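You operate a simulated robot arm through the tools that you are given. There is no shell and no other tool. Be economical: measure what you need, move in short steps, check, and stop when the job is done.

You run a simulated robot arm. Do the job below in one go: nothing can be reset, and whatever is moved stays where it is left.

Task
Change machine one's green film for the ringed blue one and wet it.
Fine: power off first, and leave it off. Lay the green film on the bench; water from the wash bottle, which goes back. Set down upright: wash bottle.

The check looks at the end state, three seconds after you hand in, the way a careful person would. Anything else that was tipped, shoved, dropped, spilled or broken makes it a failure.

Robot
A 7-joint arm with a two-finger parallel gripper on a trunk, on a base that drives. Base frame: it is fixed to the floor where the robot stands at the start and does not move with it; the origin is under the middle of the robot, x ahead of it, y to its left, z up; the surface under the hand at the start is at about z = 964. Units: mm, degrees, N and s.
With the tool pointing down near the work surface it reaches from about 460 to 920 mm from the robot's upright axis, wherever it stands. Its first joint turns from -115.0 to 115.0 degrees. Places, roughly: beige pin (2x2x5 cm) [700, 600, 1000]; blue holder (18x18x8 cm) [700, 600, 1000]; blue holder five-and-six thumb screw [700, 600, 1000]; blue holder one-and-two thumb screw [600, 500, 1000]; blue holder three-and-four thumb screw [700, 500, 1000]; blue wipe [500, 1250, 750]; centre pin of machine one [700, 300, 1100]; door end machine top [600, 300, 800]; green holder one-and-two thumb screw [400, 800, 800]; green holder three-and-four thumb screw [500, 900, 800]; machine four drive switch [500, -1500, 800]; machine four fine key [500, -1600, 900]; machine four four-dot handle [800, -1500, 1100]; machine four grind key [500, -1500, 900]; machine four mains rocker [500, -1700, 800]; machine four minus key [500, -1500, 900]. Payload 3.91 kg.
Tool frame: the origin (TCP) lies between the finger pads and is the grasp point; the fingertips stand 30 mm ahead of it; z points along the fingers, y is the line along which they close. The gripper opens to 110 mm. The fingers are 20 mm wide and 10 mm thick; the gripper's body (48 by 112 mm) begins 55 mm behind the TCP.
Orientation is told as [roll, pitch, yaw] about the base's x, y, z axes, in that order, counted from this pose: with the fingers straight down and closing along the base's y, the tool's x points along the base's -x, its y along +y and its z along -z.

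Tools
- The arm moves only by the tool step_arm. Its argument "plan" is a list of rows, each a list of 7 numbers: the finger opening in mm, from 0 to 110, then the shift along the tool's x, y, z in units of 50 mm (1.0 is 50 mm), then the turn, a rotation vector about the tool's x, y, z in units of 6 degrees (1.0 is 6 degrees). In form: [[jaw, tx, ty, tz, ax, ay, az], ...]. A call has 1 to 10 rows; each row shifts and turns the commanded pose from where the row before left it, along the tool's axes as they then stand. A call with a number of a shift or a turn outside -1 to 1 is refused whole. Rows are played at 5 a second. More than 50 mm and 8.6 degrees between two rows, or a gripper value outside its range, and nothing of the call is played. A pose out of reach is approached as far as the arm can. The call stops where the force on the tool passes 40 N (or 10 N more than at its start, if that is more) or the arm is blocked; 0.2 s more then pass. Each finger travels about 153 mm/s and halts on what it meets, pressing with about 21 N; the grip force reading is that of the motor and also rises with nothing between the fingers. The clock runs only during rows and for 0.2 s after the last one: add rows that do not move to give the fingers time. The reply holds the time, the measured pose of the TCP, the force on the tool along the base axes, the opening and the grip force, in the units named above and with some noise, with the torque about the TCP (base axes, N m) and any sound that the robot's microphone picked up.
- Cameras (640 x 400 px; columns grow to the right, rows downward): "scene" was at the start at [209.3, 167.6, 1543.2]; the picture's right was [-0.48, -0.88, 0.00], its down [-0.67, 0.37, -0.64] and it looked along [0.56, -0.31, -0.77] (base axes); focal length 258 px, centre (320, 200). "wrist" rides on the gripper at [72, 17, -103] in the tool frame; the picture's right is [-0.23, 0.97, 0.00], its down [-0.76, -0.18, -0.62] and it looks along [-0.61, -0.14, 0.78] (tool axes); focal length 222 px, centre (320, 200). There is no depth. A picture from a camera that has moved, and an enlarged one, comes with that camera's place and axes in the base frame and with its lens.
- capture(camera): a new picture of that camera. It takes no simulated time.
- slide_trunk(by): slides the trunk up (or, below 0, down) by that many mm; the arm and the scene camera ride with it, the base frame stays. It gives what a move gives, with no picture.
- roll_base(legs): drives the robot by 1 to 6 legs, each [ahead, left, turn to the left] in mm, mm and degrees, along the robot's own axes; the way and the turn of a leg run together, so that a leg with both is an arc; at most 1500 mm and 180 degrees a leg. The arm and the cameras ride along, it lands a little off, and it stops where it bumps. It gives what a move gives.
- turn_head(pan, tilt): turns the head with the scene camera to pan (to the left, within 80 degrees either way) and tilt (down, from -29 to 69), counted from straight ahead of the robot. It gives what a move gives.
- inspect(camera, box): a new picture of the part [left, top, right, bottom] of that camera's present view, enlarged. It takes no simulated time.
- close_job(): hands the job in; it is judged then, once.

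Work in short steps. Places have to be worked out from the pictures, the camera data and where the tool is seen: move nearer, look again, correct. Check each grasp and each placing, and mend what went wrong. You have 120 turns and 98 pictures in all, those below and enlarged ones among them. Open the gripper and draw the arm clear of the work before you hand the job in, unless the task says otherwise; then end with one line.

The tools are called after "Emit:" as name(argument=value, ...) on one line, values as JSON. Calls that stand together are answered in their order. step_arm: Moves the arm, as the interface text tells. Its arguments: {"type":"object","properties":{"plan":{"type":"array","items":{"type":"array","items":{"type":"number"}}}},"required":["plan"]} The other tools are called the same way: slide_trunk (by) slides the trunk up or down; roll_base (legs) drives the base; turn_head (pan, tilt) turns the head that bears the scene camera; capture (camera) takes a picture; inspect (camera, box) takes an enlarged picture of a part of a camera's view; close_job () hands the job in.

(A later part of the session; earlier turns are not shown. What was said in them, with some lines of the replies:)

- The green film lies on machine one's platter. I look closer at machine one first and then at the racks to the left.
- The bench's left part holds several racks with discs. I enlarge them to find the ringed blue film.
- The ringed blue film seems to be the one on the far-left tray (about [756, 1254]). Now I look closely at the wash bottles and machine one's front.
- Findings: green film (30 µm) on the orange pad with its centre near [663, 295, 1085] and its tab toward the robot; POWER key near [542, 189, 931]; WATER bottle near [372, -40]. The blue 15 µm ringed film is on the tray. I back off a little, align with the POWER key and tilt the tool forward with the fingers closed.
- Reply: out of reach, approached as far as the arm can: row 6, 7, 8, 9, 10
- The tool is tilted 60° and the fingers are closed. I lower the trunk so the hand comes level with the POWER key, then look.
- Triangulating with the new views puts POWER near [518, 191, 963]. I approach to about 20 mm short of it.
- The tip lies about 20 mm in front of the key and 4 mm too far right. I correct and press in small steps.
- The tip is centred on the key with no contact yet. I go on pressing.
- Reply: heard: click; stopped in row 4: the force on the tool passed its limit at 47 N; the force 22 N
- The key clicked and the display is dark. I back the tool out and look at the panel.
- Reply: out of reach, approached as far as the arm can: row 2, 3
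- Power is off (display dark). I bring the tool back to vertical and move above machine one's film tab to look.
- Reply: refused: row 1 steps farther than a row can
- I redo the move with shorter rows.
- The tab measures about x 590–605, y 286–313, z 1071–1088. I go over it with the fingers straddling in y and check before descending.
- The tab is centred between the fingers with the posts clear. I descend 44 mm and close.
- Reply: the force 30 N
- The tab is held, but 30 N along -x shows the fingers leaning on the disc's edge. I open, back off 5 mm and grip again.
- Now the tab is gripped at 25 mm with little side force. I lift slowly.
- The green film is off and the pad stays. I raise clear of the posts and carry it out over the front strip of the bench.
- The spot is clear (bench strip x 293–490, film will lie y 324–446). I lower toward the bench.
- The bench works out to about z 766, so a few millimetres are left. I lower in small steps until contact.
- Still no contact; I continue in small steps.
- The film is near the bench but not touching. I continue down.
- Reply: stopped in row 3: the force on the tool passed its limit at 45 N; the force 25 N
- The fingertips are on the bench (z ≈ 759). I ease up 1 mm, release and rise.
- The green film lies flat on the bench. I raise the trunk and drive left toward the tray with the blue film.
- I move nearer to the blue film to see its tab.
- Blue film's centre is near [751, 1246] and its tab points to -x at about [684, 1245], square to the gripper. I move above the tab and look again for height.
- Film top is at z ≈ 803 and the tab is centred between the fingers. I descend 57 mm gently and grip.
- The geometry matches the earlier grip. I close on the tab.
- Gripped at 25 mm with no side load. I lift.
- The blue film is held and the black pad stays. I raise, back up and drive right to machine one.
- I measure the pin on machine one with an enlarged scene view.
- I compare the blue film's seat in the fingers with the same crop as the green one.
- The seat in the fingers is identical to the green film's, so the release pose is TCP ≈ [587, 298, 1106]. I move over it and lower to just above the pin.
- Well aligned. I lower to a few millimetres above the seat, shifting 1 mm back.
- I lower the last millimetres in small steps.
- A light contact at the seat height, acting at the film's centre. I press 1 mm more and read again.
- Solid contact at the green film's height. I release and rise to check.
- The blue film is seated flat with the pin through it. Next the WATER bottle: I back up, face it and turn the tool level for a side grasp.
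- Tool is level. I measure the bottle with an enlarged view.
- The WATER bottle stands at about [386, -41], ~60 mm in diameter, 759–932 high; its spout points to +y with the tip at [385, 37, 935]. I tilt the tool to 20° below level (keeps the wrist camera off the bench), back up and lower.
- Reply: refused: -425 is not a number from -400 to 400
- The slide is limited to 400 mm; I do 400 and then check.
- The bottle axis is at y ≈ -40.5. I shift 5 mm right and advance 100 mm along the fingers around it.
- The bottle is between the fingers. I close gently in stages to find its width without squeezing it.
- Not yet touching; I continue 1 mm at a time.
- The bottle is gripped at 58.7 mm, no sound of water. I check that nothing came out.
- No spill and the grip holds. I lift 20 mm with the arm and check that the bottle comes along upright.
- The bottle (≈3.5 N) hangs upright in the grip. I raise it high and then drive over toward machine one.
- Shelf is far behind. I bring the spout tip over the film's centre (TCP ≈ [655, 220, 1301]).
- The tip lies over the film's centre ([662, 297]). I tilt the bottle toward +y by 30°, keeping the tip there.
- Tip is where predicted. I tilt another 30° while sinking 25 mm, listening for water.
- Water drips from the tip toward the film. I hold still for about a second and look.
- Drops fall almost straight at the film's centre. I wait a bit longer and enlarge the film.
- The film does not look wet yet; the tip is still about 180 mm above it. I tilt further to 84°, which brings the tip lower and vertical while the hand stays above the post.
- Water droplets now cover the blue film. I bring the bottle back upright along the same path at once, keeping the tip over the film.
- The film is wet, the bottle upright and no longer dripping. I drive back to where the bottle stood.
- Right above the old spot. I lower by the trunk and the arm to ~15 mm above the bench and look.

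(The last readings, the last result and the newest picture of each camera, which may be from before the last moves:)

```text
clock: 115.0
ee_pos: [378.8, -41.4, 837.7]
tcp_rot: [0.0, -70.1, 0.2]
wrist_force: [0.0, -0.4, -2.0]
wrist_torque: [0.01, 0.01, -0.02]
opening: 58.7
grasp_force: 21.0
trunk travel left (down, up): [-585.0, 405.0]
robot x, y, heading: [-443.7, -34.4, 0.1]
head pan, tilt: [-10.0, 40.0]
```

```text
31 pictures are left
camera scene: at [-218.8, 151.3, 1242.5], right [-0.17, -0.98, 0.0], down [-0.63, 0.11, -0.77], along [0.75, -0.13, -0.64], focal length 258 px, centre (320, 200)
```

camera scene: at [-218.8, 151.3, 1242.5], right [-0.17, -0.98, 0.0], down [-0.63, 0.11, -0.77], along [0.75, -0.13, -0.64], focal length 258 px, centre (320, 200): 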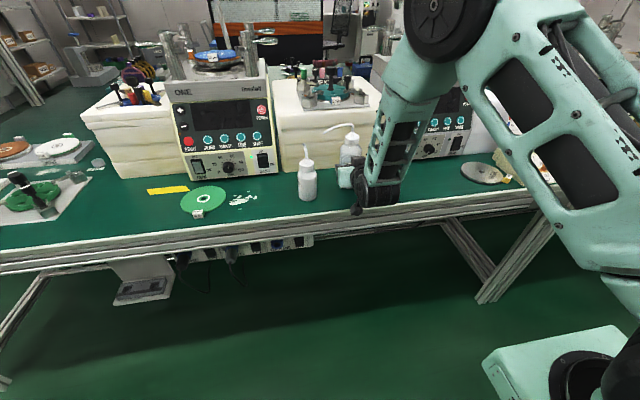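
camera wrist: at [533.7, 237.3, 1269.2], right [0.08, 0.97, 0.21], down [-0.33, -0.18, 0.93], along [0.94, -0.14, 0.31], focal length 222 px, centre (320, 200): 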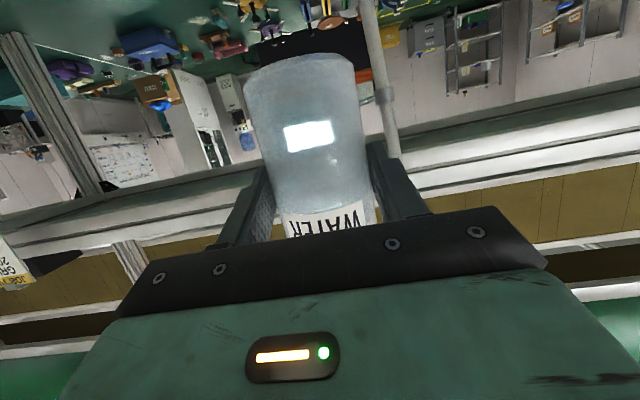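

I lower the last ~15 mm with small final steps.

Emit:
step_arm(plan=[[57, 0.1, 0, 0.036, 0, 0, 0], [57, 0.09, 0, 0.033, 0, 0, 0], [57, 0.04, 0, 0.014, 0, 0, 0], [57, 0, 0, 0, 0, 0, 0]])

Emit:
step_arm(plan=[[57, 0.03, 0, 0.011, 0, 0, 0], [57, 0, 0, 0, 0, 0, 0]])

Emit:
step_arm(plan=[[57, 0.03, 0, 0.011, 0, 0, 0], [57, 0, 0, 0, 0, 0, 0]])

```text
clock: 116.0
ee_pos: [378.3, -41.5, 826.3]
tcp_rot: [0.1, -70.2, 0.1]
wrist_force: [0.8, -0.4, -2.6]
wrist_torque: [0.0, 0.03, -0.02]
opening: 59.2
grasp_force: 20.7
trunk travel left (down, up): [-585.0, 405.0]
robot x, y, heading: [-446.3, -40.8, -0.3]
head pan, tilt: [-10.0, 40.0]
```

```text
clock: 116.6
ee_pos: [376.8, -41.8, 824.3]
tcp_rot: [0.1, -70.1, 0.1]
wrist_force: [0.4, -0.5, -2.8]
wrist_torque: [0.02, -0.01, 0.02]
opening: 58.9
grasp_force: 20.8
trunk travel left (down, up): [-585.0, 405.0]
robot x, y, heading: [-444.0, -39.6, -0.1]
head pan, tilt: [-10.0, 40.0]
```

```text
clock: 117.2
ee_pos: [377.3, -40.3, 824.2]
tcp_rot: [0.1, -70.1, 0.1]
wrist_force: [-0.1, 0.4, -1.3]
wrist_torque: [0.08, 0.03, 0.01]
opening: 58.8
grasp_force: 20.7
trunk travel left (down, up): [-585.0, 405.0]
robot x, y, heading: [-444.6, -37.2, 0.2]
head pan, tilt: [-10.0, 40.0]
```

Near touchdown (weight reading dropping). One more small step.

Emit:
step_arm(plan=[[57, 0.02, 0, 0.007, 0, 0, 0], [57, 0, 0, 0, 0, 0, 0]])

```text
clock: 117.8
ee_pos: [376.9, -41.3, 824.7]
tcp_rot: [0.0, -70.3, 0.0]
wrist_force: [-2.3, -0.3, 8.8]
wrist_torque: [0.22, 0.19, -0.01]
opening: 58.8
grasp_force: 21.0
trunk travel left (down, up): [-585.0, 405.0]
robot x, y, heading: [-443.9, -34.4, 0.2]
head pan, tilt: [-10.0, 40.0]
```

The bottle stands on the bench. I open slowly and draw back straight along the fingers.

Emit:
step_arm(plan=[[57, -0.01, 0, -0.004, 0, 0, 0], [60, 0, 0, 0, 0, 0, 0], [70, 0, 0, 0, 0, 0, 0], [90, 0, 0, 0, 0, 0, 0], [96, 0, 0, 0, 0, 0, 0], [96, 0, 0, -0.4, 0, 0, 0], [96, 0, 0, -0.6, 0, 0, 0], [96, 0, 0, -0.6, 0, 0, 0], [96, 0, 0, -0.5, 0, 0, 0]])

Emit:
capture(camera="wrist")

Emit:
capture(camera="scene")

```text
clock: 119.8
ee_pos: [278.0, -41.8, 858.6]
tcp_rot: [0.0, -70.1, 0.1]
wrist_force: [0.4, -0.5, -0.4]
wrist_torque: [-0.03, 0.02, 0.01]
opening: 96.1
grasp_force: 0.1
trunk travel left (down, up): [-585.0, 405.0]
robot x, y, heading: [-441.9, -41.9, 0.1]
head pan, tilt: [-10.0, 40.0]
```

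```text
30 pictures are left
camera wrist: at [156.7, -24.1, 826.9], right [0.08, 0.97, 0.21], down [-0.33, -0.18, 0.93], along [0.94, -0.14, 0.31], focal length 222 px, centre (320, 200)
```

wrist: 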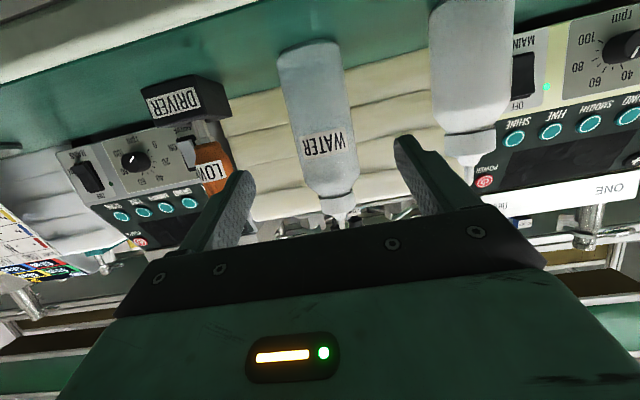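

```text
29 pictures are left
camera scene: at [-218.8, 151.2, 1242.5], right [-0.17, -0.98, 0.0], down [-0.63, 0.11, -0.77], along [0.75, -0.13, -0.64], focal length 258 px, centre (320, 200)
```

scene: 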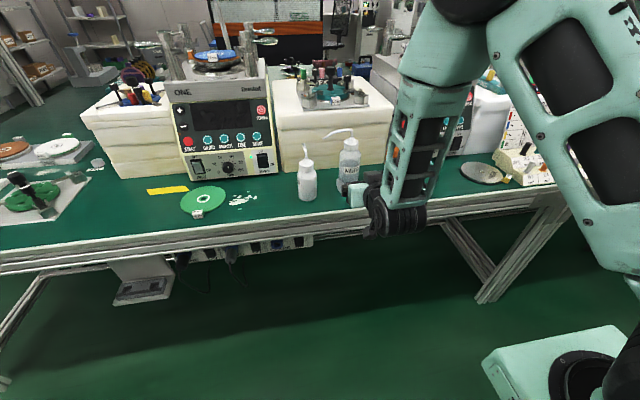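

The bottle stands upright where it was. I back off, raise the trunk and check the whole scene.

Emit:
roll_base(legs=[[-60, 0, 0]])

Emit:
slide_trunk(by=390)

Emit:
turn_head(pan=10, tilt=48)

Emit:
capture(camera="scene")

Emit:
inspect(camera="scene", box=[240, 60, 480, 210])

```text
clock: 120.8
ee_pos: [217.0, -41.6, 858.9]
tcp_rot: [-0.1, -70.3, 0.2]
wrist_force: [0.6, -0.2, 0.0]
wrist_torque: [0.0, 0.03, 0.02]
opening: 96.0
grasp_force: 0.0
trunk travel left (down, up): [-585.0, 405.0]
robot x, y, heading: [-507.4, -39.9, -0.0]
head pan, tilt: [-10.0, 40.0]
```

```text
clock: 124.5
ee_pos: [217.0, -41.9, 1248.6]
tcp_rot: [0.0, -70.1, 0.0]
wrist_force: [0.3, -0.2, 0.1]
wrist_torque: [0.0, 0.0, -0.04]
opening: 95.7
grasp_force: 0.1
trunk travel left (down, up): [-975.0, 15.0]
robot x, y, heading: [-508.2, -39.5, -0.4]
head pan, tilt: [-10.0, 40.0]
```

```text
clock: 125.4
ee_pos: [218.6, -41.5, 1247.1]
tcp_rot: [0.0, -70.2, 0.1]
wrist_force: [-0.4, -0.4, -0.2]
wrist_torque: [0.01, 0.01, -0.01]
opening: 96.2
grasp_force: 0.2
trunk travel left (down, up): [-975.0, 15.0]
robot x, y, heading: [-507.7, -37.6, 0.1]
head pan, tilt: [10.0, 48.0]
```

```text
28 pictures are left
camera scene: at [-285.2, 179.5, 1621.1], right [0.17, -0.98, 0.0], down [-0.73, -0.13, -0.67], along [0.66, 0.12, -0.74], focal length 258 px, centre (320, 200)
```

scene: 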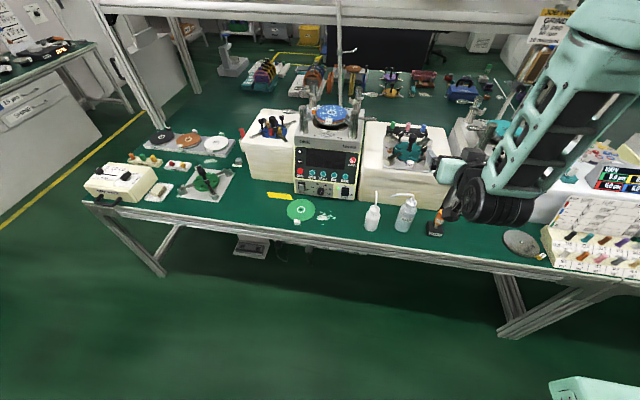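

```text
2.67 times, centred on (360, 135) of scene
camera zoom: at [-285.2, 179.5, 1621.1], right [0.17, -0.98, 0.0], down [-0.73, -0.13, -0.67], along [0.66, 0.12, -0.74], focal length 689 px, centre (213, 373)
```

zoom: 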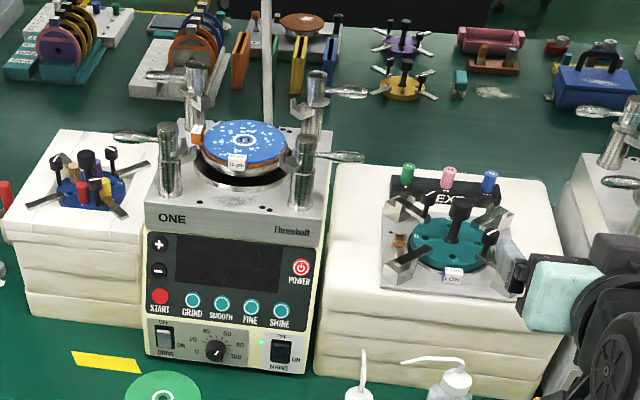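

Everything is in place: the display is dark, the blue film is seated and wet, the green film lies on the bench, and the wash bottle is upright in its spot. The arm is clear and the gripper open, so I hand in.

Emit:
close_job()

```text
The job is handed in.
```

Machine one is off and now carries the ringed blue 15 µm film, wetted with water; I used the POWER key and left the mains rocker on, so its green light is still lit. The green film lies flat on the bench, and the wash bottle is back upright in its place.
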